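You operate a simulated robot arm through the tools that you are given. There is no shell and no other tool. Be economical: measure what you need, move in short steps, check, and stop when the job is done.

Carry out the task below with a simulated robot arm. There is one attempt and no reset: what you move stays moved.

TASK
Set the cabinet thermostat to 35 C.
Fine: main switch off before the door opens; door shut and latched after, then main switch on.

Only the result counts: the job must be done as asked and must still hold three seconds after the hand-in. Knocking over, shifting, dropping, spilling or breaking anything else fails it.

THE ROBOT
A 7-joint arm with a two-finger parallel gripper on a trunk, on a base that drives. Base frame: it is fixed to the floor where the robot stands at the start and does not move with it; the origin is under the middle of the robot, x ahead of it, y to its left, z up. Units: mm, rad, N and s.
With the tool pointing down near the work surface it reaches from about 200 to 700 mm from the robot's upright axis, wherever it stands. Its first joint turns from -2.897 to 2.897 rad. Places, roughly: cabinet door [400, -200, 1400]; cabinet light switch [500, -500, 1100]; door latch [500, 0, 1200]; drive switch [400, -200, 1300]; feed breaker lever [500, -300, 1300]; heat breaker lever [600, -100, 1300]; heat switch [500, -100, 1300]; main switch [500, -100, 1000]; mode switch [400, -300, 1300]; pump breaker lever [600, -200, 1300]; thermostat knob [500, -500, 1300]. Payload 1.57 kg.
Tool frame: the origin (TCP) lies between the finger pads and is the grasp point; the fingertips stand 30 mm ahead of it; z points along the fingers, y is the line along which they close. The gripper opens to 80 mm. The fingers are 17 mm wide and 12 mm thick; the gripper's body (40 by 82 mm) begins 80 mm behind the TCP.
Orientation is that of the tool frame in the base frame, as [roll, pitch, yaw] about the fixed x, y, z axes, in that order (R = Rz(yaw) Ry(pitch) Rx(roll)). With the fingers straight down and closing along the base's y, the tool's x points along the base's -x, its y along +y and its z along -z.

THE INTERFACE
- The arm moves only by the tool nudge_tool. Its argument "steps" is a list of rows, each a list of 7 numbers: the shift along the tool's x, y, z in mm, then the turn, a rotation vector about the tool's x, y, z in rad, then the gripper command, from -1 (shut) to 1 (fully open), values between in proportion. In form: [[x, y, z, rx, ry, rz, gripper], ...]. A call has 1 to 12 rows; each row shifts and turns the commanded pose from where the row before left it, along the tool's axes as they then stand. Rows are played at 5 a second. More than 50 mm and 0.15 rad between two rows, or a gripper value outside its range, and nothing of the call is played. Where a pose cannot be reached the arm comes as near as it can. A force on the tool above 90 N (or 10 N above the force at the start of the call, whichever is more), or a blocked arm, ends the call early, and 0.2 s more pass. The fingers move at their own pace (about 72 mm/s each) and stop on an object; they squeeze with about 43 N. The grip force told is the motor's: it shows also when the fingers shut on nothing. Time passes only in rows, and 0.2 s behind the last, so rows that do not move let the fingers close. The reply holds the time, the measured pose of the TCP, the force on the tool along the base axes, the opening and the grip force, in the units named above and with some noise, with the torque about the TCP (base axes, N m) and any sound that the robot's microphone picked up.
- Cameras (640 x 400 px; columns grow to the right, rows downward): "scene" is now at [-45.3, 61.2, 1426.1]; the picture's right is [-0.87, -0.50, 0.00], its down [-0.26, 0.45, -0.86] and it looks along [0.43, -0.74, -0.52] (base axes); focal length 214 px, centre (320, 200). "wrist" rides on the gripper at [72, -7, -122] in the tool frame; the picture's right is [0.09, 1.00, 0.00], its down [-0.84, 0.08, -0.54] and it looks along [-0.54, 0.05, 0.84] (tool axes); focal length 238 px, centre (320, 200). There is no depth. A picture from a camera that has moved, and an enlarged one, comes with that camera's place and axes in the base frame and with its lens.
- get_image(camera): a new picture of that camera. The clock stands still meanwhile.
- raise_lower(by): slides the trunk up (or, below 0, down) by that many mm; the arm and the scene camera ride with it, the base frame stays. It gives what a move gives, with no picture.
- steer(legs): drives the robot by 1 to 6 legs, each [ahead, left, turn to the left] in mm, mm and rad, along the robot's own axes; the way and the turn of a leg run together, so that a leg with both is an arc; at most 1500 mm and 3.142 rad a leg. The arm and the cameras ride along, it lands a little off, and it stops where it bumps. It gives what a move gives.
- head_to(pan, tilt): turns the head with the scene camera to pan (to the left, within 1.501 rad either way) and tilt (down, from -0.506 to 1.204), counted from straight ahead of the robot. It gives what a move gives.
- zoom(camera, box): a new picture of the part [left, top, right, bottom] of that camera's present view, enlarged. The clock stands still meanwhile.
- sign_off(): hands the job in; it is judged then, once.

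Go step by step. Nothing tells you exact positions but the pictures and the camera data: compare them with the known pose of the tool, close in by small moves and look again before you grip or let go. The budget is 120 turns and 82 pictures, counting those below and the enlarged ones. Unless the task says otherwise, let go and move clear before handing in, and close with one line.

The tools are called after "Emit:" as a command line: name --pt "numbers of a row" for each row, then --argument value for the rest, lists and objects as JSON in quotes. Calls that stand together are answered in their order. nudge_tool: Moves the arm, as the interface text tells. Its arguments: {"type":"object","properties":{"steps":{"type":"array","items":{"type":"array","items":{"type":"number"}}}},"required":["steps"]} The other tools are called the same way: raise_lower (by) slides the trunk up or down; steer (legs) drives the base; head_to (pan, tilt) turns the head that bears the scene camera; get_image (camera) takes a picture; zoom (camera, box) takes an enlarged picture of a part of a camera's view; sign_off () hands the job in.

At the start:

```text
time_s: 0.0
eef_pos: [289.6, -310.2, 1001.5]
tcp_rot: [3.14, 0.0, 3.142]
wrist_force: [0.1, -0.3, -0.2]
ft_torque: [-0.01, -0.01, -0.01]
finger_gap: 79.9
finger_force: 0.0
trunk travel left (down, up): [-75.0, 40.0]
robot x, y, heading: [2.3, -0.6, 0.001]
head pan, tilt: [-1.051, 0.543]
```

scene: 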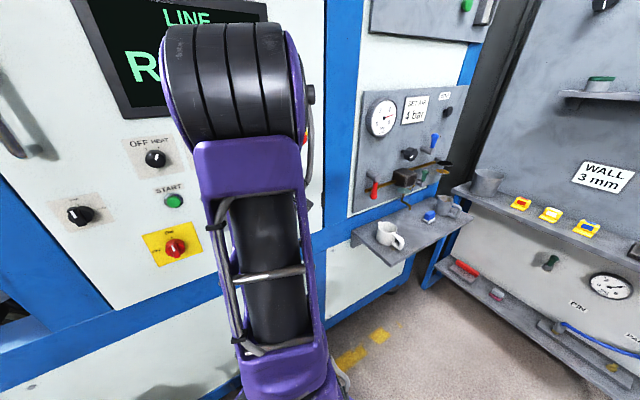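
wrist: 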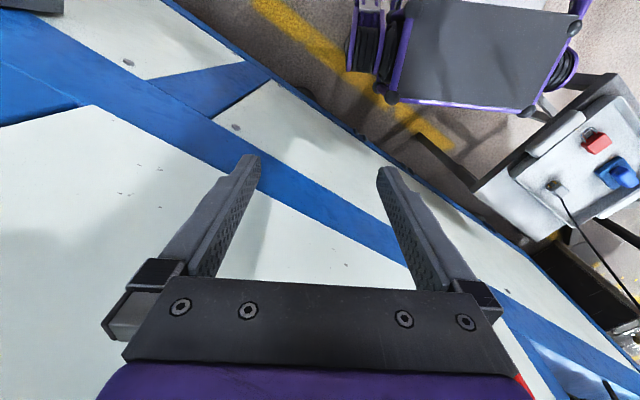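

I see a white cabinet with a screen, selector switches and a red/yellow main switch; the arm hides part of it. I turn the head to see the cabinet straight on.

Emit:
head_to --pan -0.4 --tilt 0.2

Emit:
get_image --camera "scene"

```text
time_s: 1.0
eef_pos: [287.9, -309.0, 999.3]
tcp_rot: [3.141, -0.001, 3.141]
wrist_force: [0.3, 0.4, 0.1]
ft_torque: [0.01, 0.01, -0.02]
finger_gap: 79.9
finger_force: 0.1
trunk travel left (down, up): [-75.0, 40.0]
robot x, y, heading: [-0.4, -2.0, -0.0]
head pan, tilt: [-0.4, 0.201]
```

```text
79 pictures are left
camera scene: at [-4.2, 103.0, 1457.7], right [-0.39, -0.92, 0.0], down [-0.18, 0.08, -0.98], along [0.9, -0.38, -0.2], focal length 214 px, centre (320, 200)
```

scene: 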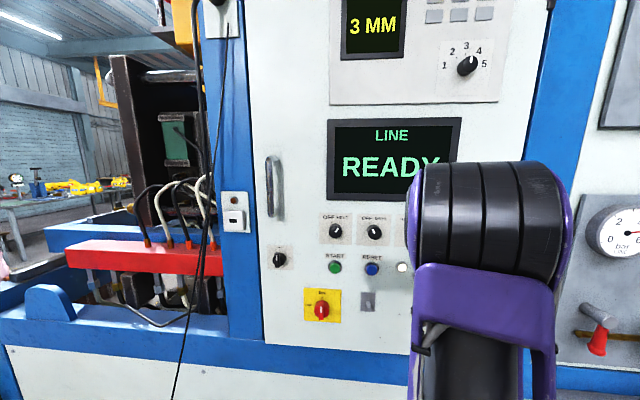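

The door has a pull handle, a small knob below it (possibly the latch), and the red main switch at bottom left. I zoom for details.

Emit:
zoom --camera "scene" --box '[210, 140, 430, 340]'

Emit:
zoom --camera "scene" --box '[190, 0, 640, 400]'

```text
2.00 times, centred on (320, 240) of scene
camera zoom: at [-4.2, 103.0, 1457.7], right [-0.39, -0.92, 0.0], down [-0.18, 0.08, -0.98], along [0.9, -0.38, -0.2], focal length 429 px, centre (320, 120)
```

zoom: 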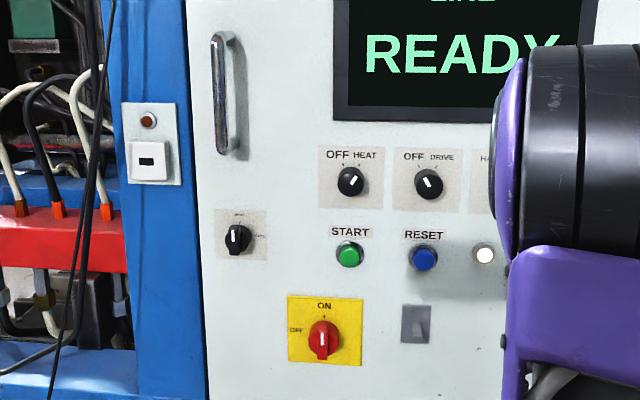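

```text
1.00 times, centred on (415, 200) of scene (not enlarged: the box is as wide or as high as the picture)
camera zoom: at [-4.2, 103.0, 1457.7], right [-0.39, -0.92, 0.0], down [-0.18, 0.08, -0.98], along [0.9, -0.38, -0.2], focal length 214 px, centre (225, 200)
```

zoom: 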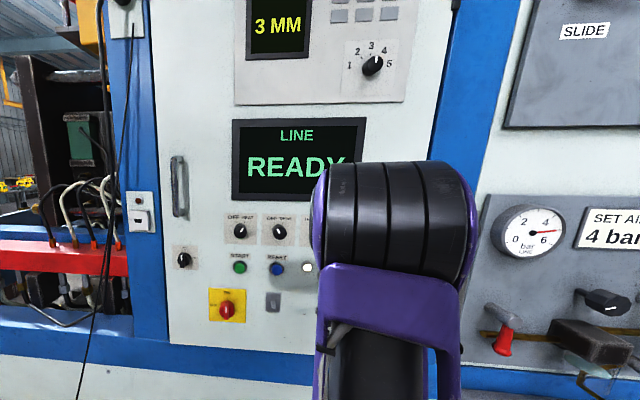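

Before driving I check the robot's surroundings with the head.

Emit:
head_to --pan 0.6 --tilt 0.75

Emit:
get_image --camera "scene"

Emit:
head_to --pan 1.5 --tilt 0.5

Emit:
get_image --camera "scene"

Emit:
head_to --pan -1.5 --tilt 0.6

Emit:
get_image --camera "scene"

```text
time_s: 2.3
eef_pos: [288.0, -309.5, 999.4]
tcp_rot: [-3.141, 0.001, -3.141]
wrist_force: [-0.1, 0.3, -0.4]
ft_torque: [-0.01, 0.03, -0.01]
finger_gap: 79.8
finger_force: 0.0
trunk travel left (down, up): [-75.0, 40.0]
robot x, y, heading: [2.6, 2.4, 0.006]
head pan, tilt: [0.6, 0.75]
```

```text
76 pictures are left
camera scene: at [-21.6, 186.1, 1408.1], right [0.56, -0.83, 0.0], down [-0.56, -0.38, -0.73], along [0.6, 0.41, -0.68], focal length 214 px, centre (320, 200)
```

scene: 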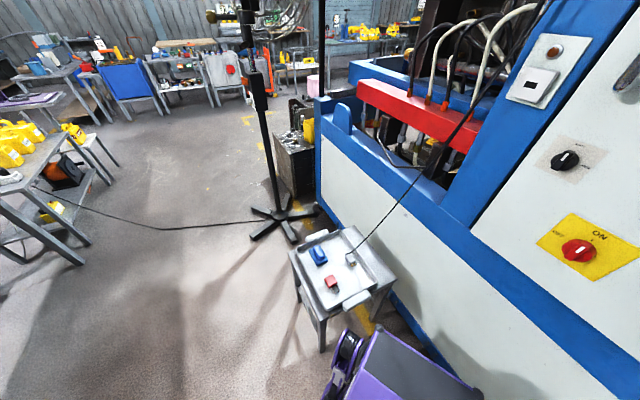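

```text
time_s: 3.5
eef_pos: [288.7, -310.2, 1001.1]
tcp_rot: [-3.141, 0.0, 3.141]
wrist_force: [0.2, -0.6, -0.2]
ft_torque: [-0.03, 0.0, -0.01]
finger_gap: 80.2
finger_force: 0.0
trunk travel left (down, up): [-75.0, 40.0]
robot x, y, heading: [2.9, 2.9, -0.0]
head pan, tilt: [1.499, 0.499]
```

```text
75 pictures are left
camera scene: at [-83.4, 230.0, 1430.0], right [1.0, -0.07, 0.0], down [-0.03, -0.48, -0.88], along [0.06, 0.88, -0.48], focal length 214 px, centre (320, 200)
```

scene: 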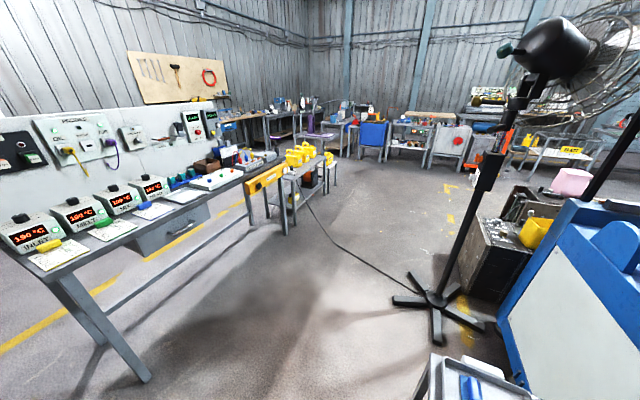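

```text
time_s: 6.1
eef_pos: [288.5, -309.7, 1001.0]
tcp_rot: [-3.141, -0.001, 3.14]
wrist_force: [0.0, -0.6, 0.1]
ft_torque: [-0.03, 0.0, 0.01]
finger_gap: 79.7
finger_force: 0.0
trunk travel left (down, up): [-75.0, 40.0]
robot x, y, heading: [1.6, -2.9, 0.002]
head pan, tilt: [-1.499, 0.6]
```

```text
74 pictures are left
camera scene: at [-83.6, 51.1, 1421.0], right [-1.0, -0.07, 0.0], down [-0.04, 0.56, -0.83], along [0.06, -0.82, -0.56], focal length 214 px, centre (320, 200)
```

scene: 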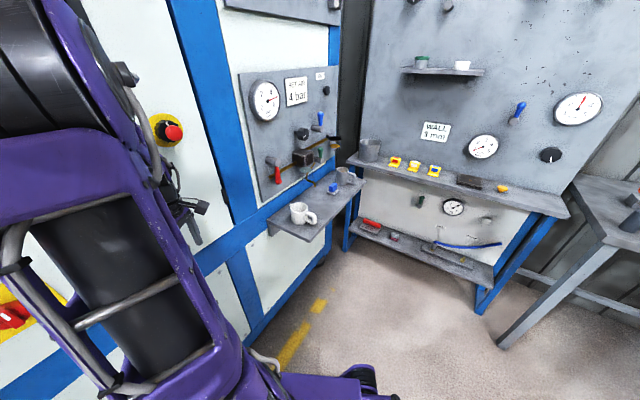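

Space behind the robot is free. I back off along the panel normal about 250 mm and turn to face the panel.

Emit:
steer --legs '[[-217, 125, 0], [0, 0, -0.52]]'

Emit:
head_to --pan -0.1 --tilt 0.2

Emit:
get_image --camera "scene"

```text
time_s: 9.5
eef_pos: [-118.7, -288.6, 1000.0]
tcp_rot: [-3.141, 0.0, 2.62]
wrist_force: [-1.2, 0.2, 0.6]
ft_torque: [0.01, 0.0, 0.0]
finger_gap: 79.8
finger_force: 0.0
trunk travel left (down, up): [-75.0, 40.0]
robot x, y, heading: [-217.2, 122.2, -0.52]
head pan, tilt: [-1.499, 0.6]
```

```text
time_s: 11.0
eef_pos: [-119.9, -287.7, 1001.1]
tcp_rot: [-3.141, 0.001, 2.619]
wrist_force: [-0.4, 1.0, -0.7]
ft_torque: [0.02, -0.01, 0.01]
finger_gap: 80.0
finger_force: 0.0
trunk travel left (down, up): [-75.0, 40.0]
robot x, y, heading: [-213.3, 124.1, -0.519]
head pan, tilt: [-0.099, 0.201]
```

```text
73 pictures are left
camera scene: at [-147.9, 235.5, 1457.7], right [-0.58, -0.81, 0.0], down [-0.16, 0.12, -0.98], along [0.8, -0.57, -0.2], focal length 214 px, centre (320, 200)
```

scene: 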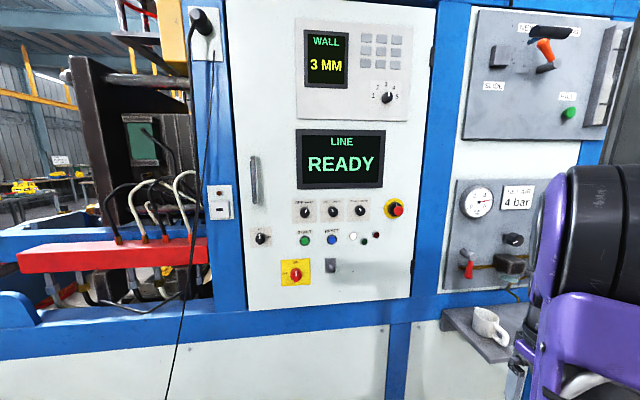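

Now the whole door is visible, hinged on the right. I zoom on the controls.

Emit:
zoom --camera "scene" --box '[230, 140, 430, 320]'

Emit:
zoom --camera "scene" --box '[240, 215, 340, 295]'

```text
2.22 times, centred on (330, 230) of scene
camera zoom: at [-147.9, 235.5, 1457.7], right [-0.58, -0.81, 0.0], down [-0.16, 0.12, -0.98], along [0.8, -0.57, -0.2], focal length 477 px, centre (298, 133)
```

zoom: 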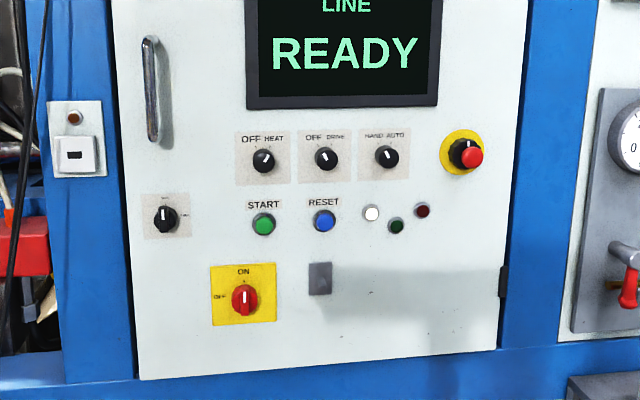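

```text
5.00 times, centred on (290, 255) of scene
camera zoom: at [-147.9, 235.5, 1457.7], right [-0.58, -0.81, 0.0], down [-0.16, 0.12, -0.98], along [0.8, -0.57, -0.2], focal length 1072 px, centre (470, -75)
```

zoom: 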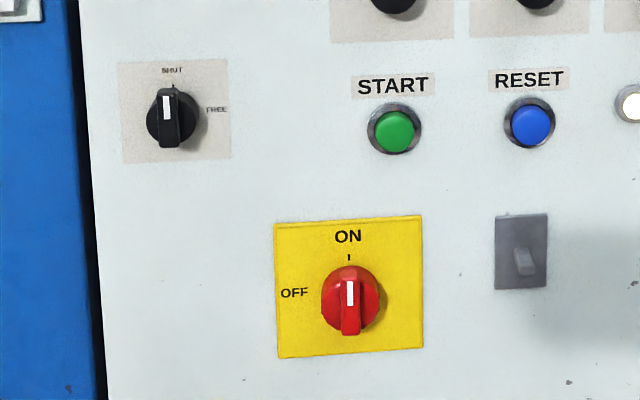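

Main switch is near (500,-115,1022) in ON; latch knob near (560,-8,1171) at SHUT, FREE being a quarter turn clockwise. I swing the arm in front of the robot and tilt the tool horizontal.

Emit:
nudge_tool --pt "-10 35 -10 0 0 0 0" --pt "-10 35 -10 0 0 0 0" --pt "-10 35 -10 0 0 0 0" --pt "-10 35 -10 0 0 0 0" --pt "-10 35 -10 0 0 0 0" --pt "-10 35 -10 0 0 0 0" --pt "-10 35 -10 0 0 0 0" --pt "-10 35 -10 0 0 0 0"

Emit:
nudge_tool --pt "0 0 0 0 -0.1428 0 0" --pt "0 0 0 0 -0.1428 0 0" --pt "0 0 0 0 -0.1428 0 0" --pt "0 0 0 0 -0.1428 0 0" --pt "0 0 0 0 -0.1428 0 0" --pt "0 0 0 0 -0.1428 0 0" --pt "0 0 0 0 -0.1428 0 0" --pt "0 0 0 0 -0.1428 0 0" --pt "0 0 0 0 -0.1428 0 0" --pt "0 0 0 0 -0.1428 0 0" --pt "0 0 0 0 -0.1428 0 0"

Emit:
get_image --camera "scene"

Emit:
get_image --camera "wrist"

```text
time_s: 12.8
eef_pos: [90.0, -84.0, 1078.5]
tcp_rot: [3.141, 0.0, 2.62]
wrist_force: [-0.3, -0.4, 0.6]
ft_torque: [0.0, -0.03, 0.01]
finger_gap: 40.0
finger_force: 0.0
trunk travel left (down, up): [-75.0, 40.0]
robot x, y, heading: [-216.7, 125.0, -0.52]
head pan, tilt: [-0.099, 0.201]
```

```text
time_s: 15.2
eef_pos: [174.8, -162.1, 1195.2]
tcp_rot: [0.71, 1.501, 0.199]
wrist_force: [-0.2, 0.4, 0.9]
ft_torque: [0.01, -0.01, 0.02]
finger_gap: 39.9
finger_force: 0.0
out of reach, approached as far as the arm can: row 6, 7, 8, 9, 10, 11
trunk travel left (down, up): [-75.0, 40.0]
robot x, y, heading: [-214.8, 125.4, -0.52]
head pan, tilt: [-0.099, 0.201]
```

```text
70 pictures are left
camera scene: at [-143.2, 244.9, 1464.7], right [-0.48, -0.87, 0.0], down [-0.11, 0.06, -0.99], along [0.87, -0.48, -0.13], focal length 214 px, centre (320, 200)
```

scene: 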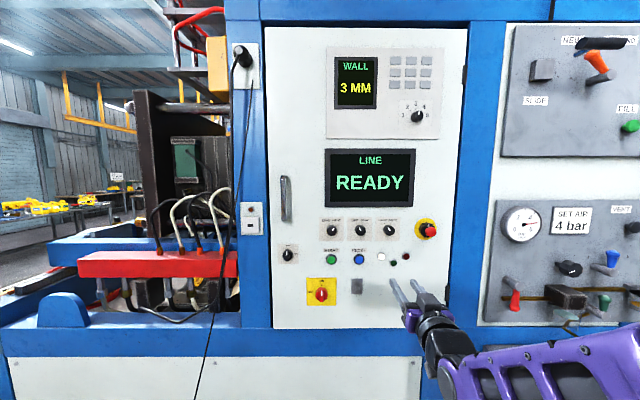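

```text
69 pictures are left
camera wrist: at [69.2, -106.7, 1115.4], right [0.49, 0.87, -0.05], down [-0.49, 0.32, 0.81], along [0.72, -0.38, 0.58], focal length 238 px, centre (320, 200)
```

wrist: 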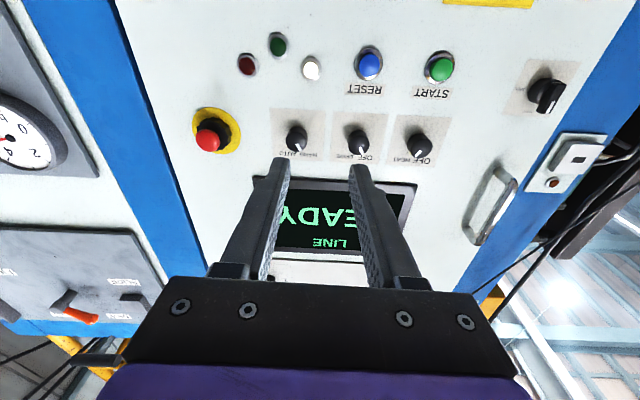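

The tool is horizontal now, but the near pose was out of reach. I move it forward, left and re-check the orientation.

Emit:
nudge_tool --pt "0 20 30 0 0 0 0" --pt "0 20 30 0 0 0 0" --pt "0 20 30 0 0 0 0" --pt "0 20 30 0 0 0 0" --pt "0 20 0 0 0 0 0"

```text
time_s: 15.6
eef_pos: [181.7, -169.0, 1250.4]
tcp_rot: [0.684, 1.343, 0.166]
wrist_force: [-0.7, -0.4, 0.0]
ft_torque: [-0.01, -0.02, 0.0]
finger_gap: 39.6
finger_force: 0.0
trunk travel left (down, up): [-75.0, 40.0]
robot x, y, heading: [-213.5, 121.3, -0.523]
head pan, tilt: [-0.099, 0.201]
stopped in row 2: the arm was blocked; the commanded pose is now the measured one
```

Blocked, probably a joint limit at short reach; commanded pose is reset. I extend forward in small steps.

Emit:
nudge_tool --pt "0 0 25 0 0 0 0" --pt "0 0 25 0 0 0 0" --pt "0 0 25 0 0 0 0" --pt "0 0 25 0 0 0 0"

```text
time_s: 16.2
eef_pos: [166.2, -208.5, 1324.9]
tcp_rot: [0.672, 1.15, 0.123]
wrist_force: [-0.8, 1.1, -0.6]
ft_torque: [0.0, 0.0, 0.01]
finger_gap: 40.1
finger_force: 0.0
trunk travel left (down, up): [-75.0, 40.0]
robot x, y, heading: [-218.0, 124.0, -0.525]
head pan, tilt: [-0.099, 0.201]
stopped in row 2: the arm was blocked; the commanded pose is now the measured one
```

Emit:
head_to --pan -0.6 --tilt 0.6

Emit:
get_image --camera "scene"

```text
time_s: 17.2
eef_pos: [163.8, -207.3, 1326.6]
tcp_rot: [0.671, 1.146, 0.118]
wrist_force: [-0.2, 0.9, 1.0]
ft_torque: [-0.03, 0.01, 0.02]
finger_gap: 39.8
finger_force: 0.1
trunk travel left (down, up): [-75.0, 40.0]
robot x, y, heading: [-215.4, 125.6, -0.525]
head pan, tilt: [-0.6, 0.6]
```

```text
68 pictures are left
camera scene: at [-148.8, 234.1, 1455.2], right [-0.6, -0.8, 0.0], down [-0.18, 0.14, -0.97], along [0.78, -0.58, -0.23], focal length 214 px, centre (320, 200)
```

scene: 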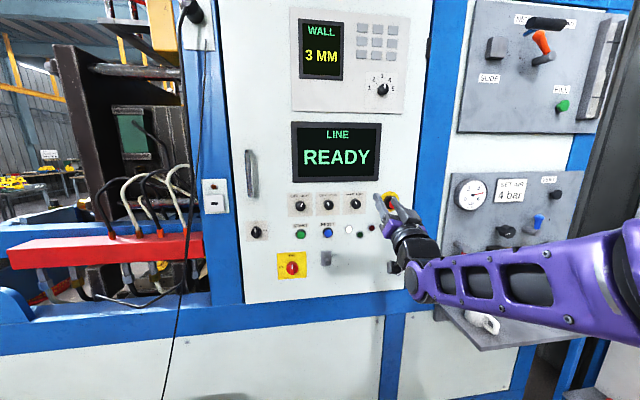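

The head seems pressed by the arm's elbow, which explains the block. I tip the tool downward again while moving forward to free it.

Emit:
nudge_tool --pt "10 0 15 0 0.14 0 0" --pt "10 0 20 0 0.14 0 0" --pt "5 0 30 0 0.14 0 0" --pt "0 0 30 0 0.14 0 0" --pt "-10 0 30 0 0.14 0 0" --pt "-10 0 25 0 0.14 0 0"

Emit:
get_image --camera "scene"

```text
time_s: 18.6
eef_pos: [307.6, -280.3, 1310.9]
tcp_rot: [2.655, 1.008, 2.212]
wrist_force: [0.0, -0.8, -0.6]
ft_torque: [0.01, -0.02, 0.0]
finger_gap: 39.7
finger_force: 0.1
trunk travel left (down, up): [-75.0, 40.0]
robot x, y, heading: [-211.6, 125.0, -0.525]
head pan, tilt: [-0.6, 0.6]
```

```text
67 pictures are left
camera scene: at [-184.5, 210.9, 1420.8], right [-0.9, -0.43, 0.0], down [-0.25, 0.51, -0.83], along [0.36, -0.74, -0.56], focal length 214 px, centre (320, 200)
```

scene: 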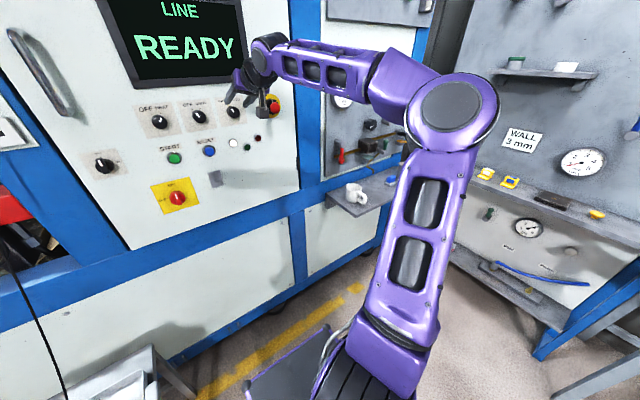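

The head is free again. I back off a little and shift left, then level the tool to face the panel.

Emit:
steer --legs '[[-100, 0, 0], [0, 130, 0]]'

Emit:
nudge_tool --pt "0 0 20 0.019 -0.127 -0.061 0" --pt "0 0 20 0.019 -0.127 -0.061 0" --pt "0 0 20 0.019 -0.127 -0.061 0" --pt "0 0 20 0.019 -0.127 -0.061 0"

Emit:
get_image --camera "scene"

```text
time_s: 21.2
eef_pos: [284.2, -120.3, 1309.5]
tcp_rot: [2.648, 1.009, 2.208]
wrist_force: [0.4, -0.4, -0.2]
ft_torque: [0.0, -0.04, 0.01]
finger_gap: 40.2
finger_force: 0.1
trunk travel left (down, up): [-75.0, 40.0]
robot x, y, heading: [-237.7, 286.3, -0.521]
head pan, tilt: [-0.6, 0.6]
```

```text
time_s: 22.2
eef_pos: [352.3, -152.7, 1287.1]
tcp_rot: [0.261, 1.565, -0.261]
wrist_force: [-0.4, -0.1, -0.1]
ft_torque: [0.0, 0.02, 0.05]
finger_gap: 40.3
finger_force: 0.1
trunk travel left (down, up): [-75.0, 40.0]
robot x, y, heading: [-241.5, 282.7, -0.521]
head pan, tilt: [-0.6, 0.6]
```

```text
66 pictures are left
camera scene: at [-208.8, 369.9, 1421.1], right [-0.9, -0.43, 0.0], down [-0.25, 0.51, -0.82], along [0.36, -0.74, -0.57], focal length 214 px, centre (320, 200)
```

scene: 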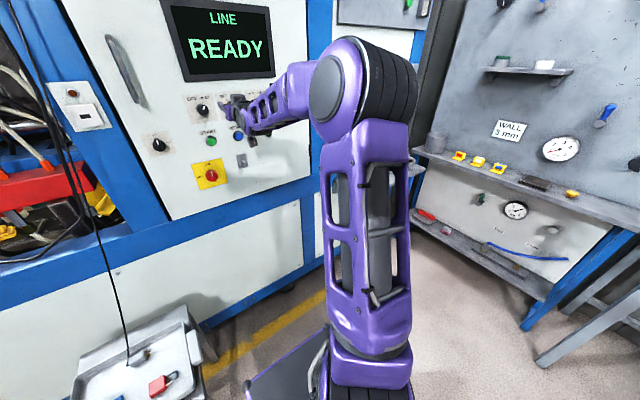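

Tool is level and facing the panel, 110 mm off it. I move left and down to be in front of the main switch.

Emit:
nudge_tool --pt "32 13 0 0 0 0 0.4" --pt "32 13 0 0 0 0 0.4" --pt "32 13 0 0 0 0 0.4" --pt "32 13 0 0 0 0 0.4" --pt "32 13 0 0 0 0 0.4" --pt "32 13 0 0 0 0 0.4" --pt "32 13 0 0 0 0 0.4" --pt "32 13 0 0 0 0 0.4"

Emit:
head_to --pan -0.35 --tilt 0.6

Emit:
get_image --camera "scene"

Emit:
get_image --camera "wrist"

```text
time_s: 24.0
eef_pos: [406.7, -61.8, 1028.0]
tcp_rot: [0.304, 1.565, -0.214]
wrist_force: [-0.4, 0.4, -0.7]
ft_torque: [0.01, -0.01, 0.02]
finger_gap: 56.3
finger_force: 0.0
trunk travel left (down, up): [-75.0, 40.0]
robot x, y, heading: [-238.7, 288.4, -0.516]
head pan, tilt: [-0.6, 0.6]
```

```text
time_s: 24.8
eef_pos: [407.9, -61.6, 1027.3]
tcp_rot: [0.418, 1.566, -0.103]
wrist_force: [-0.1, 0.2, 0.0]
ft_torque: [0.03, -0.02, -0.03]
finger_gap: 55.9
finger_force: 0.1
trunk travel left (down, up): [-75.0, 40.0]
robot x, y, heading: [-240.0, 285.2, -0.521]
head pan, tilt: [-0.351, 0.6]
```

```text
65 pictures are left
camera scene: at [-190.1, 382.3, 1421.0], right [-0.77, -0.64, 0.0], down [-0.36, 0.43, -0.83], along [0.53, -0.63, -0.56], focal length 214 px, centre (320, 200)
```

scene: 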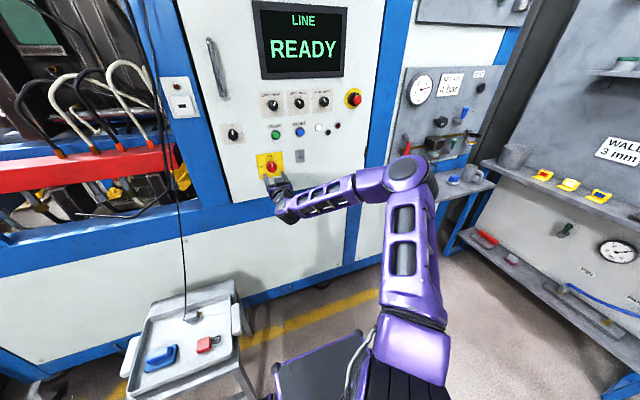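

```text
64 pictures are left
camera wrist: at [297.8, -5.3, 955.0], right [0.49, 0.86, -0.09], down [-0.44, 0.34, 0.83], along [0.75, -0.37, 0.54], focal length 238 px, centre (320, 200)
```

wrist: 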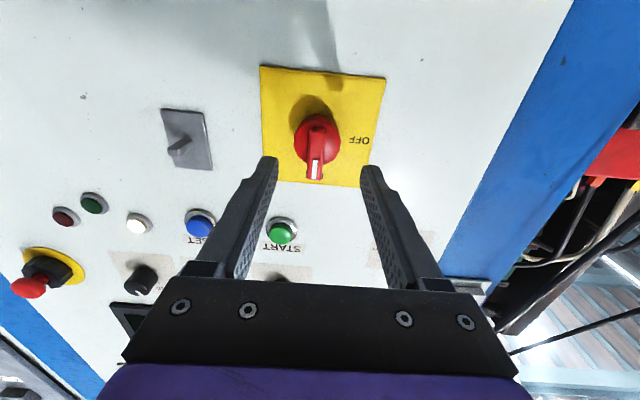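

The gripper is nearly aligned with the switch. I advance 40 mm and look again to fix depth and height.

Emit:
nudge_tool --pt "0 0 20 0 0 0 0.4" --pt "0 0 20 0 0 0 0.4"

Emit:
get_image --camera "wrist"

Emit:
zoom --camera "scene" --box '[210, 100, 350, 240]'

```text
time_s: 25.4
eef_pos: [442.2, -80.0, 1028.1]
tcp_rot: [0.363, 1.565, -0.158]
wrist_force: [1.0, 0.4, 0.1]
ft_torque: [0.01, 0.01, 0.0]
finger_gap: 55.9
finger_force: 0.1
trunk travel left (down, up): [-75.0, 40.0]
robot x, y, heading: [-236.7, 282.4, -0.515]
head pan, tilt: [-0.351, 0.6]
```

```text
63 pictures are left
camera wrist: at [331.6, -24.6, 954.4], right [0.49, 0.86, -0.09], down [-0.44, 0.34, 0.83], along [0.75, -0.37, 0.54], focal length 238 px, centre (320, 200)
```

wrist: 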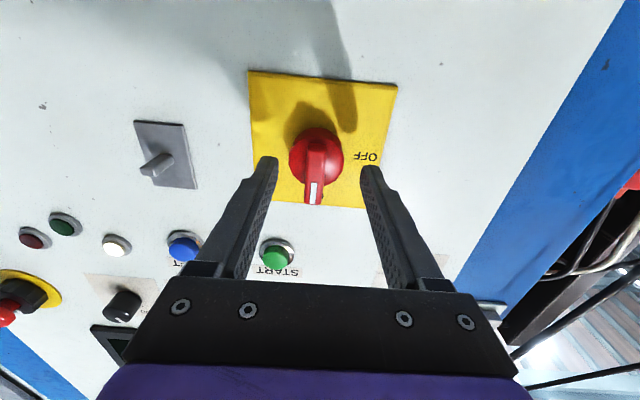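

```text
2.86 times, centred on (280, 170) of scene
camera zoom: at [-190.1, 382.4, 1421.0], right [-0.77, -0.64, 0.0], down [-0.36, 0.43, -0.83], along [0.53, -0.63, -0.56], focal length 613 px, centre (434, 286)
```

zoom: 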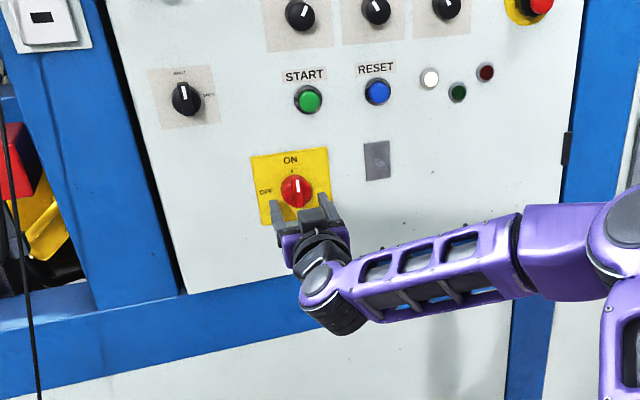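

Depth is still a bit uncertain (face 475–490). I move up 7 mm, advance 20 mm more and look again.

Emit:
nudge_tool --pt "-7 -2 10 0 0 0 0.4" --pt "0 0 10 0 0 0 0.4"

Emit:
zoom --camera "wrist" --box '[230, 60, 410, 240]'

Emit:
zoom --camera "scene" --box '[250, 140, 310, 200]'

```text
time_s: 26.0
eef_pos: [457.2, -93.2, 1037.1]
tcp_rot: [0.377, 1.566, -0.142]
wrist_force: [0.8, -0.6, -0.3]
ft_torque: [0.05, -0.03, -0.02]
finger_gap: 55.9
finger_force: 0.1
trunk travel left (down, up): [-75.0, 40.0]
robot x, y, heading: [-238.5, 282.3, -0.525]
head pan, tilt: [-0.351, 0.6]
```

```text
2.22 times, centred on (320, 150) of wrist
camera zoom: at [347.6, -37.2, 964.3], right [0.49, 0.86, -0.09], down [-0.44, 0.34, 0.83], along [0.75, -0.37, 0.54], focal length 530 px, centre (320, 311)
```

zoom: 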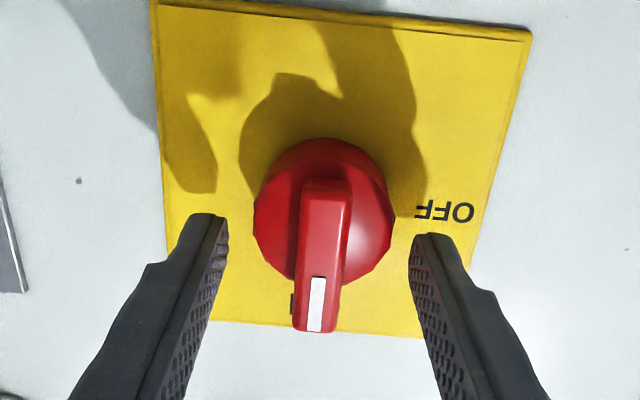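

```text
6.67 times, centred on (280, 170) of scene
camera zoom: at [-190.1, 382.4, 1421.0], right [-0.77, -0.64, 0.0], down [-0.36, 0.43, -0.83], along [0.53, -0.63, -0.56], focal length 1430 px, centre (587, 400)
```

zoom: 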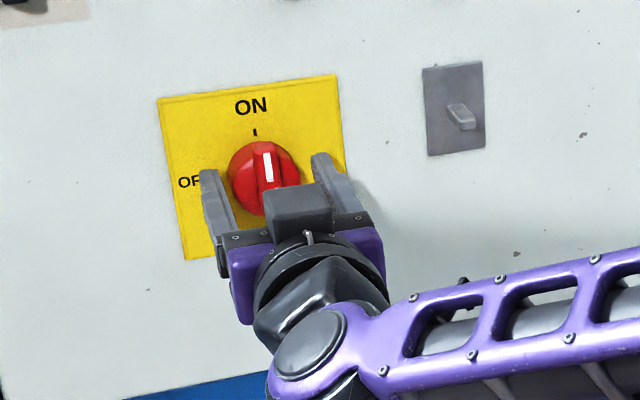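

The views agree: bar face at depth ~462, and the fingertips already straddle it. I go 6 mm deeper and close.

Emit:
nudge_tool --pt "0 0 6 0 0 0 0.4" --pt "0 0 0 0 0 0 -1" --pt "0 0 0 0 0 0 -1" --pt "0 0 0 0 0 0 -1"

Emit:
zoom --camera "wrist" --box '[230, 60, 410, 240]'

```text
time_s: 27.0
eef_pos: [462.7, -95.8, 1038.0]
tcp_rot: [0.422, 1.566, -0.096]
wrist_force: [1.5, -0.1, 1.1]
ft_torque: [-0.02, -0.05, 0.64]
finger_gap: 41.8
finger_force: 45.3
trunk travel left (down, up): [-75.0, 40.0]
robot x, y, heading: [-238.7, 289.9, -0.523]
head pan, tilt: [-0.351, 0.6]
```

```text
2.22 times, centred on (320, 150) of wrist
camera zoom: at [353.4, -40.2, 964.5], right [0.49, 0.86, -0.09], down [-0.44, 0.34, 0.83], along [0.75, -0.37, 0.54], focal length 530 px, centre (320, 311)
```

zoom: 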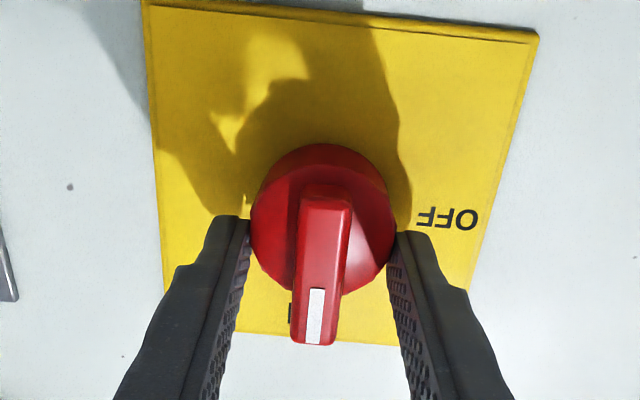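

The fingers closed on the round hub (42 mm). I open, back off 9 mm and grip the bar instead.

Emit:
nudge_tool --pt "0 0 0 0 0 0 0" --pt "0 0 0 0 0 0 0" --pt "0 0 -9 0 0 0 0" --pt "0 0 0 0 0 0 -1" --pt "0 0 0 0 0 0 -1" --pt "0 0 0 0 0 0 -1" --pt "0 0 0 0 0 0 -1"

Emit:
zoom --camera "wrist" --box '[230, 60, 410, 240]'

```text
time_s: 28.6
eef_pos: [455.3, -92.3, 1038.2]
tcp_rot: [0.476, 1.569, -0.039]
wrist_force: [0.7, 6.3, -2.9]
ft_torque: [0.14, 0.18, -0.04]
finger_gap: 42.0
finger_force: 45.2
trunk travel left (down, up): [-75.0, 40.0]
robot x, y, heading: [-238.5, 285.3, -0.526]
head pan, tilt: [-0.351, 0.6]
```

```text
2.22 times, centred on (320, 150) of wrist
camera zoom: at [345.2, -35.7, 964.4], right [0.49, 0.86, -0.09], down [-0.44, 0.34, 0.83], along [0.75, -0.37, 0.54], focal length 530 px, centre (320, 311)
```

zoom: 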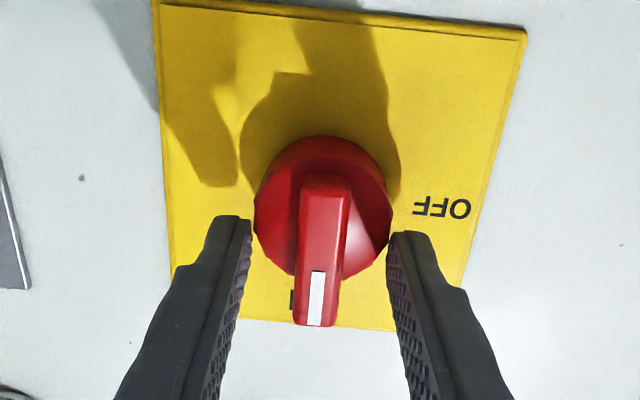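

Still on the hub; I back off further.

Emit:
nudge_tool --pt "0 0 0 0 0 0 0" --pt "0 0 0 0 0 0 0" --pt "0 0 -10 0 0 0 0" --pt "0 0 0 0 0 0 -1" --pt "0 0 0 0 0 0 -1" --pt "0 0 0 0 0 0 -1" --pt "0 0 0 0 0 0 -1"

Emit:
zoom --camera "wrist" --box '[230, 60, 410, 240]'

```text
time_s: 30.2
eef_pos: [447.3, -88.0, 1037.0]
tcp_rot: [0.34, 1.567, -0.179]
wrist_force: [26.2, -6.6, 3.1]
ft_torque: [-0.04, -0.09, 0.42]
finger_gap: 13.7
finger_force: 30.7
trunk travel left (down, up): [-75.0, 40.0]
robot x, y, heading: [-237.4, 288.2, -0.518]
head pan, tilt: [-0.351, 0.6]
```

```text
2.22 times, centred on (320, 150) of wrist
camera zoom: at [337.2, -31.3, 964.2], right [0.49, 0.86, -0.09], down [-0.44, 0.34, 0.83], along [0.75, -0.37, 0.54], focal length 530 px, centre (320, 311)
```

zoom: 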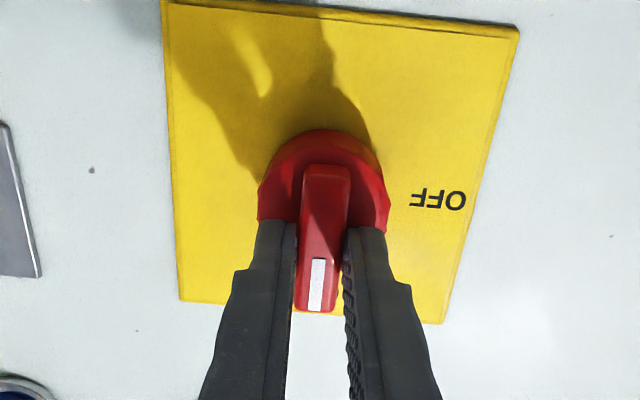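

The bar is gripped (13.7 mm). I turn 90° counter-clockwise as seen from the front, to OFF.

Emit:
nudge_tool --pt "0 0 -2 0 0 0 -1" --pt "0 0 0 0 0 -0.14 -1" --pt "0 0 0 0 0 -0.14 -1" --pt "0 0 0 0 0 -0.14 -1" --pt "0 0 0 0 0 -0.14 -1" --pt "0 0 0 0 0 -0.14 -1" --pt "0 0 0 0 0 -0.14 -1"

Emit:
zoom --camera "scene" --box '[240, 130, 320, 210]'

```text
time_s: 31.8
eef_pos: [446.2, -80.8, 1033.6]
tcp_rot: [-1.572, 0.73, -2.083]
wrist_force: [16.6, 18.8, -8.0]
ft_torque: [0.08, -0.22, 1.11]
finger_gap: 13.8
finger_force: 30.1
trunk travel left (down, up): [-75.0, 40.0]
robot x, y, heading: [-237.4, 284.6, -0.517]
head pan, tilt: [-0.351, 0.6]
```

```text
5.00 times, centred on (280, 170) of scene
camera zoom: at [-188.1, 383.9, 1420.6], right [-0.76, -0.64, 0.0], down [-0.37, 0.43, -0.82], along [0.53, -0.63, -0.57], focal length 1072 px, centre (520, 350)
```

zoom: 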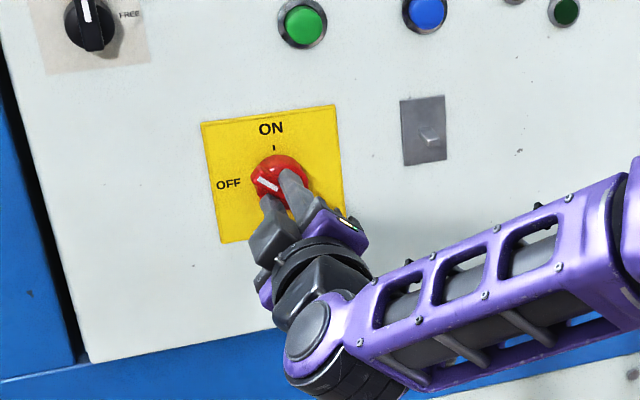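

The switch is turning toward OFF. I continue the turn.

Emit:
nudge_tool --pt "0 0 0 0 0 -0.14 -1" --pt "0 0 0 0 0 -0.14 -1" --pt "0 0 0 0 0 -0.14 -1" --pt "0 0 0 0 0 -0.14 -1" --pt "0 0 0 0 0 -0.14 -1" --pt "0 0 0 0 0 -0.06 -1"

Emit:
zoom --camera "scene" --box '[240, 130, 320, 210]'

```text
time_s: 33.2
eef_pos: [446.3, -82.3, 1030.8]
tcp_rot: [-1.583, -0.028, -2.081]
wrist_force: [16.4, 17.7, -27.7]
ft_torque: [0.91, 0.29, 0.63]
finger_gap: 14.0
finger_force: 30.5
trunk travel left (down, up): [-75.0, 40.0]
robot x, y, heading: [-241.7, 281.8, -0.522]
head pan, tilt: [-0.351, 0.6]
```

```text
5.00 times, centred on (280, 170) of scene
camera zoom: at [-186.0, 382.5, 1420.6], right [-0.77, -0.64, 0.0], down [-0.37, 0.43, -0.82], along [0.53, -0.63, -0.57], focal length 1072 px, centre (520, 350)
```

zoom: 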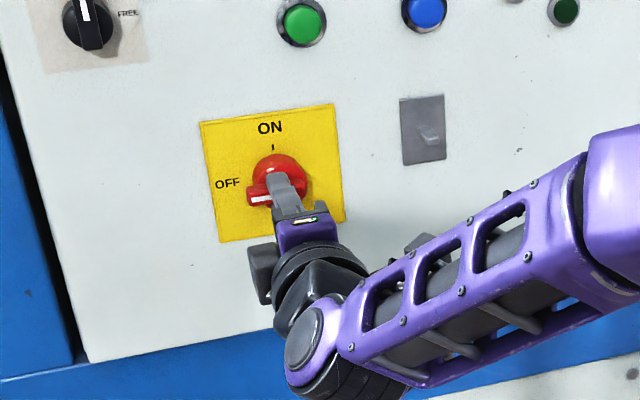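

The pointer now faces OFF. I release, back away and verify.

Emit:
nudge_tool --pt "0 0 0 0 0 0 0.2" --pt "0 0 0 0 0 0 0.2" --pt "0 0 -20 0 0 0 0.2" --pt "0 0 -30 0 0 0 0.2" --pt "0 0 -40 0 0 0 0.2"

Emit:
zoom --camera "scene" --box '[200, 100, 320, 200]'

```text
time_s: 34.4
eef_pos: [367.1, -40.7, 1037.5]
tcp_rot: [-1.566, -0.027, -2.091]
wrist_force: [0.2, 0.2, 0.1]
ft_torque: [0.0, -0.01, 0.04]
finger_gap: 48.2
finger_force: 0.2
trunk travel left (down, up): [-75.0, 40.0]
robot x, y, heading: [-236.0, 284.7, -0.52]
head pan, tilt: [-0.351, 0.6]
```

```text
4.00 times, centred on (260, 150) of scene
camera zoom: at [-189.9, 382.3, 1421.0], right [-0.77, -0.64, 0.0], down [-0.36, 0.43, -0.82], along [0.53, -0.63, -0.57], focal length 858 px, centre (560, 400)
```

zoom: 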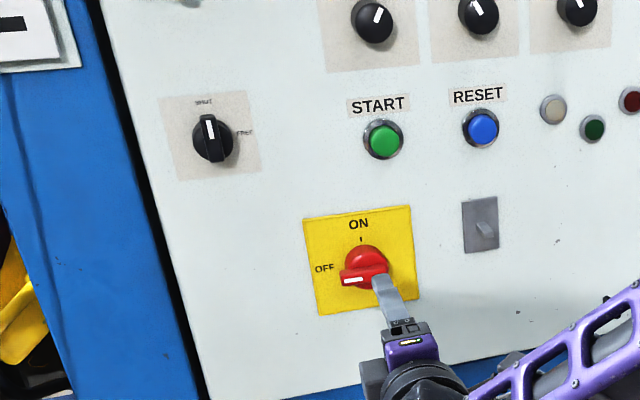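

Main switch is OFF. Next I turn the tool back upright and move it in front of the latch knob (about depth 465, l 265, z 1182 in the panel frame).

Emit:
nudge_tool --pt "0 0 0 0 0 0.1453 0" --pt "0 0 0 0 0 0.1453 0" --pt "0 0 0 0 0 0.1453 0" --pt "0 0 0 0 0 0.1453 0" --pt "0 0 0 0 0 0.1453 0" --pt "0 0 0 0 0 0.1453 0" --pt "0 0 0 0 0 0.1453 0" --pt "0 0 0 0 0 0.1453 0" --pt "0 0 0 0 0 0.1453 0" --pt "0 0 0 0 0 0.1453 0" --pt "0 0 0 0 0 0.1453 0"

Emit:
nudge_tool --pt "-29 24 8 0 0 0 0" --pt "-29 24 8 0 0 0 0" --pt "-29 24 8 0 0 0 0" --pt "-29 24 8 0 0 0 0" --pt "-29 24 8 0 0 0 0"

Emit:
get_image --camera "wrist"

Emit:
zoom --camera "scene" --box '[190, 80, 310, 180]'

```text
time_s: 36.8
eef_pos: [365.9, -41.2, 1037.7]
tcp_rot: [0.769, 1.564, 0.25]
wrist_force: [0.6, -0.3, -0.6]
ft_torque: [-0.01, 0.0, 0.0]
finger_gap: 40.1
finger_force: 0.1
trunk travel left (down, up): [-75.0, 40.0]
robot x, y, heading: [-240.4, 281.8, -0.52]
head pan, tilt: [-0.351, 0.6]
```

```text
time_s: 38.0
eef_pos: [458.9, 43.0, 1184.1]
tcp_rot: [0.453, 1.566, -0.065]
wrist_force: [0.3, -1.3, 0.1]
ft_torque: [-0.02, -0.02, 0.06]
finger_gap: 40.2
finger_force: 0.1
trunk travel left (down, up): [-75.0, 40.0]
robot x, y, heading: [-233.2, 286.7, -0.52]
head pan, tilt: [-0.351, 0.6]
```

```text
53 pictures are left
camera wrist: at [349.8, 97.9, 1111.4], right [0.49, 0.86, -0.09], down [-0.44, 0.34, 0.83], along [0.75, -0.37, 0.54], focal length 238 px, centre (320, 200)
```

wrist: 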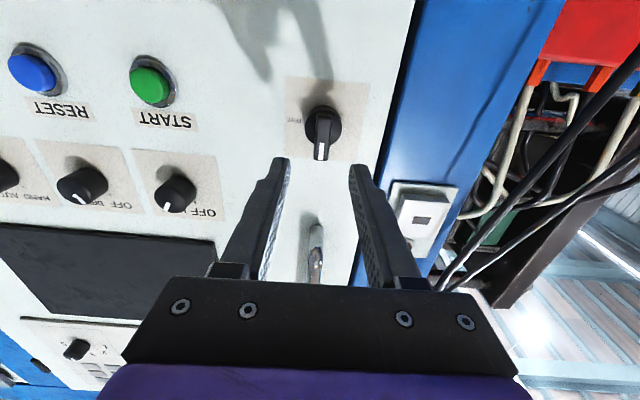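

```text
4.00 times, centred on (250, 130) of scene
camera zoom: at [-190.1, 382.2, 1421.0], right [-0.77, -0.64, 0.0], down [-0.36, 0.43, -0.82], along [0.53, -0.63, -0.57], focal length 858 px, centre (600, 480)
```

zoom: 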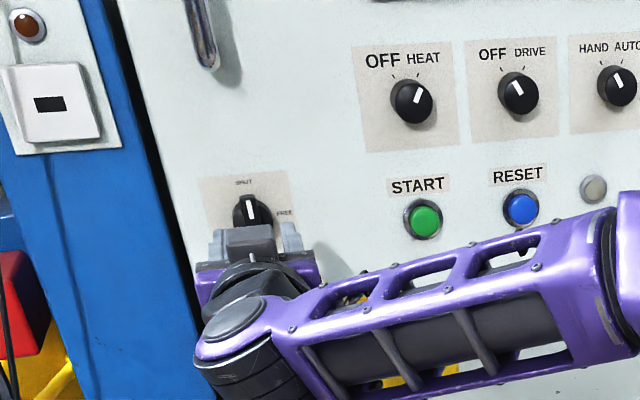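

Aligned within about 10 mm. I advance 55 mm and look closely.

Emit:
nudge_tool --pt "0 0 20 0 0 0 0" --pt "2 0 20 0 0 0 0" --pt "2 0 12 0 0 0 0"

Emit:
zoom --camera "wrist" --box '[230, 60, 410, 240]'

```text
time_s: 38.8
eef_pos: [506.2, 19.8, 1177.8]
tcp_rot: [0.379, 1.566, -0.138]
wrist_force: [-0.9, 0.6, 0.1]
ft_torque: [0.01, 0.0, 0.01]
finger_gap: 39.9
finger_force: 0.0
trunk travel left (down, up): [-75.0, 40.0]
robot x, y, heading: [-241.6, 286.6, -0.524]
head pan, tilt: [-0.351, 0.6]
```

```text
2.22 times, centred on (320, 150) of wrist
camera zoom: at [396.4, 74.9, 1104.2], right [0.49, 0.86, -0.09], down [-0.44, 0.34, 0.83], along [0.75, -0.37, 0.54], focal length 530 px, centre (320, 311)
```

zoom: 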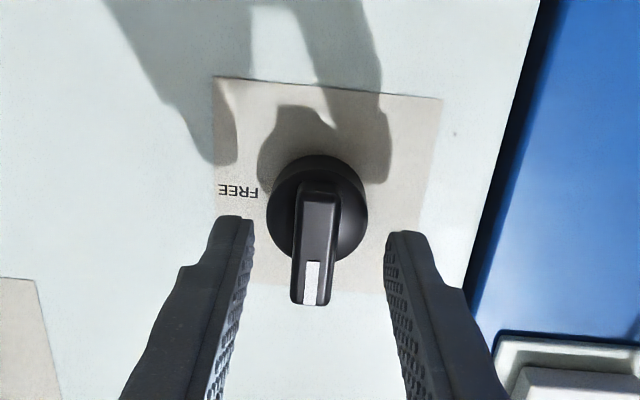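

Well aligned; I close to see what is gripped.

Emit:
nudge_tool --pt "0 0 3 0 0 0 0" --pt "0 0 0 0 0 0 -1" --pt "0 0 0 0 0 0 -1" --pt "0 0 0 0 0 0 -1"

Emit:
zoom --camera "wrist" --box '[230, 60, 410, 240]'

```text
time_s: 39.8
eef_pos: [508.2, 16.1, 1177.4]
tcp_rot: [0.389, 1.565, -0.132]
wrist_force: [-1.3, -3.9, 0.8]
ft_torque: [-0.02, -0.03, 0.04]
finger_gap: 13.8
finger_force: 30.1
trunk travel left (down, up): [-75.0, 40.0]
robot x, y, heading: [-235.3, 286.5, -0.523]
head pan, tilt: [-0.351, 0.6]
```

```text
2.22 times, centred on (320, 150) of wrist
camera zoom: at [398.5, 72.4, 1104.7], right [0.5, 0.86, -0.09], down [-0.44, 0.34, 0.83], along [0.75, -0.37, 0.54], focal length 530 px, centre (320, 311)
```

zoom: 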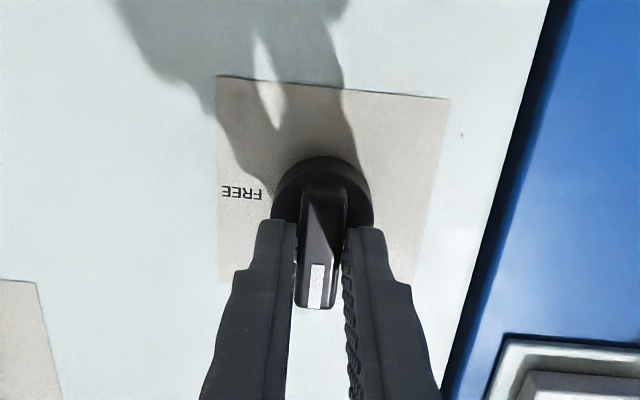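

Bar gripped at 13.8 mm. I turn clockwise by 90° to FREE.

Emit:
nudge_tool --pt "0 0 0 0 0 0.14 -1" --pt "0 0 0 0 0 0.14 -1" --pt "0 0 0 0 0 0.14 -1" --pt "0 0 0 0 0 0.14 -1" --pt "0 0 0 0 0 0.14 -1" --pt "0 0 0 0 0 0.14 -1" --pt "0 0 0 0 0 0.14 -1" --pt "0 0 0 0 0 0.14 -1" --pt "0 0 0 0 0 0.14 -1" --pt "0 0 0 0 0 0.14 -1" --pt "0 0 0 0 0 0.14 -1" --pt "0 0 0 0 0 0.06 -1"

Emit:
zoom --camera "scene" --box '[190, 80, 310, 180]'

```text
time_s: 42.4
eef_pos: [507.9, 12.9, 1175.1]
tcp_rot: [1.57, -0.031, 1.048]
wrist_force: [-6.3, -12.3, -21.6]
ft_torque: [-0.35, 0.73, -0.42]
finger_gap: 13.9
finger_force: 30.5
trunk travel left (down, up): [-75.0, 40.0]
robot x, y, heading: [-239.1, 283.6, -0.521]
head pan, tilt: [-0.351, 0.6]
```

```text
4.00 times, centred on (250, 130) of scene
camera zoom: at [-188.7, 380.3, 1420.9], right [-0.77, -0.64, 0.0], down [-0.36, 0.43, -0.82], along [0.53, -0.63, -0.57], focal length 858 px, centre (600, 480)
```

zoom: 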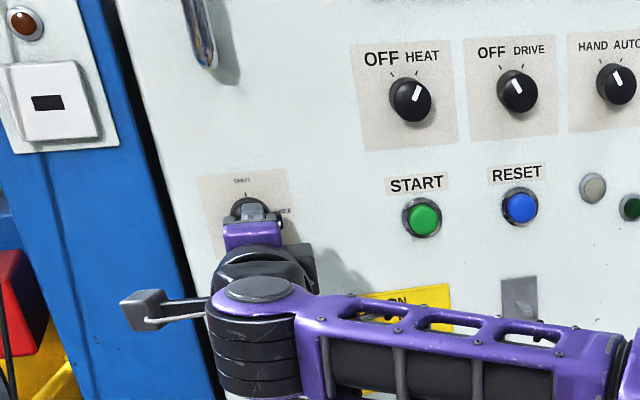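

Latch turned to FREE. I release, back off and verify.

Emit:
nudge_tool --pt "0 0 0 0 0 0 0" --pt "0 0 0 0 0 0 0" --pt "0 0 -20 0 0 0 0" --pt "0 0 -30 0 0 0 0" --pt "0 0 -40 0 0 0 0" --pt "0 0 -30 0 0 0 0"

Emit:
zoom --camera "scene" --box '[170, 20, 330, 180]'

```text
time_s: 43.8
eef_pos: [399.8, 74.7, 1178.4]
tcp_rot: [1.568, -0.032, 1.053]
wrist_force: [-0.6, 0.1, 0.0]
ft_torque: [-0.01, -0.05, -0.01]
finger_gap: 39.9
finger_force: 0.0
trunk travel left (down, up): [-75.0, 40.0]
robot x, y, heading: [-239.0, 285.9, -0.517]
head pan, tilt: [-0.351, 0.6]
```

```text
2.50 times, centred on (250, 100) of scene
camera zoom: at [-189.9, 382.3, 1421.0], right [-0.77, -0.64, 0.0], down [-0.36, 0.43, -0.82], along [0.53, -0.63, -0.57], focal length 536 px, centre (495, 450)
```

zoom: 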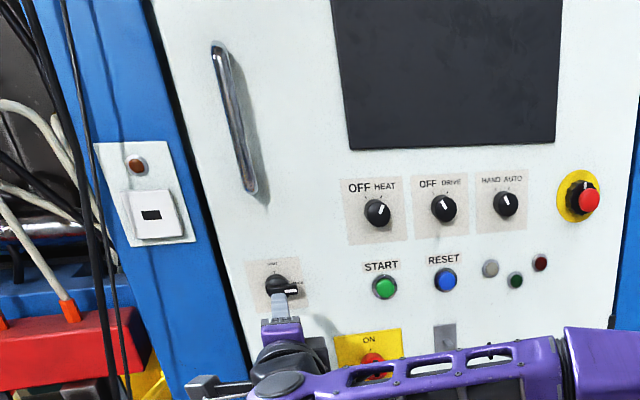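

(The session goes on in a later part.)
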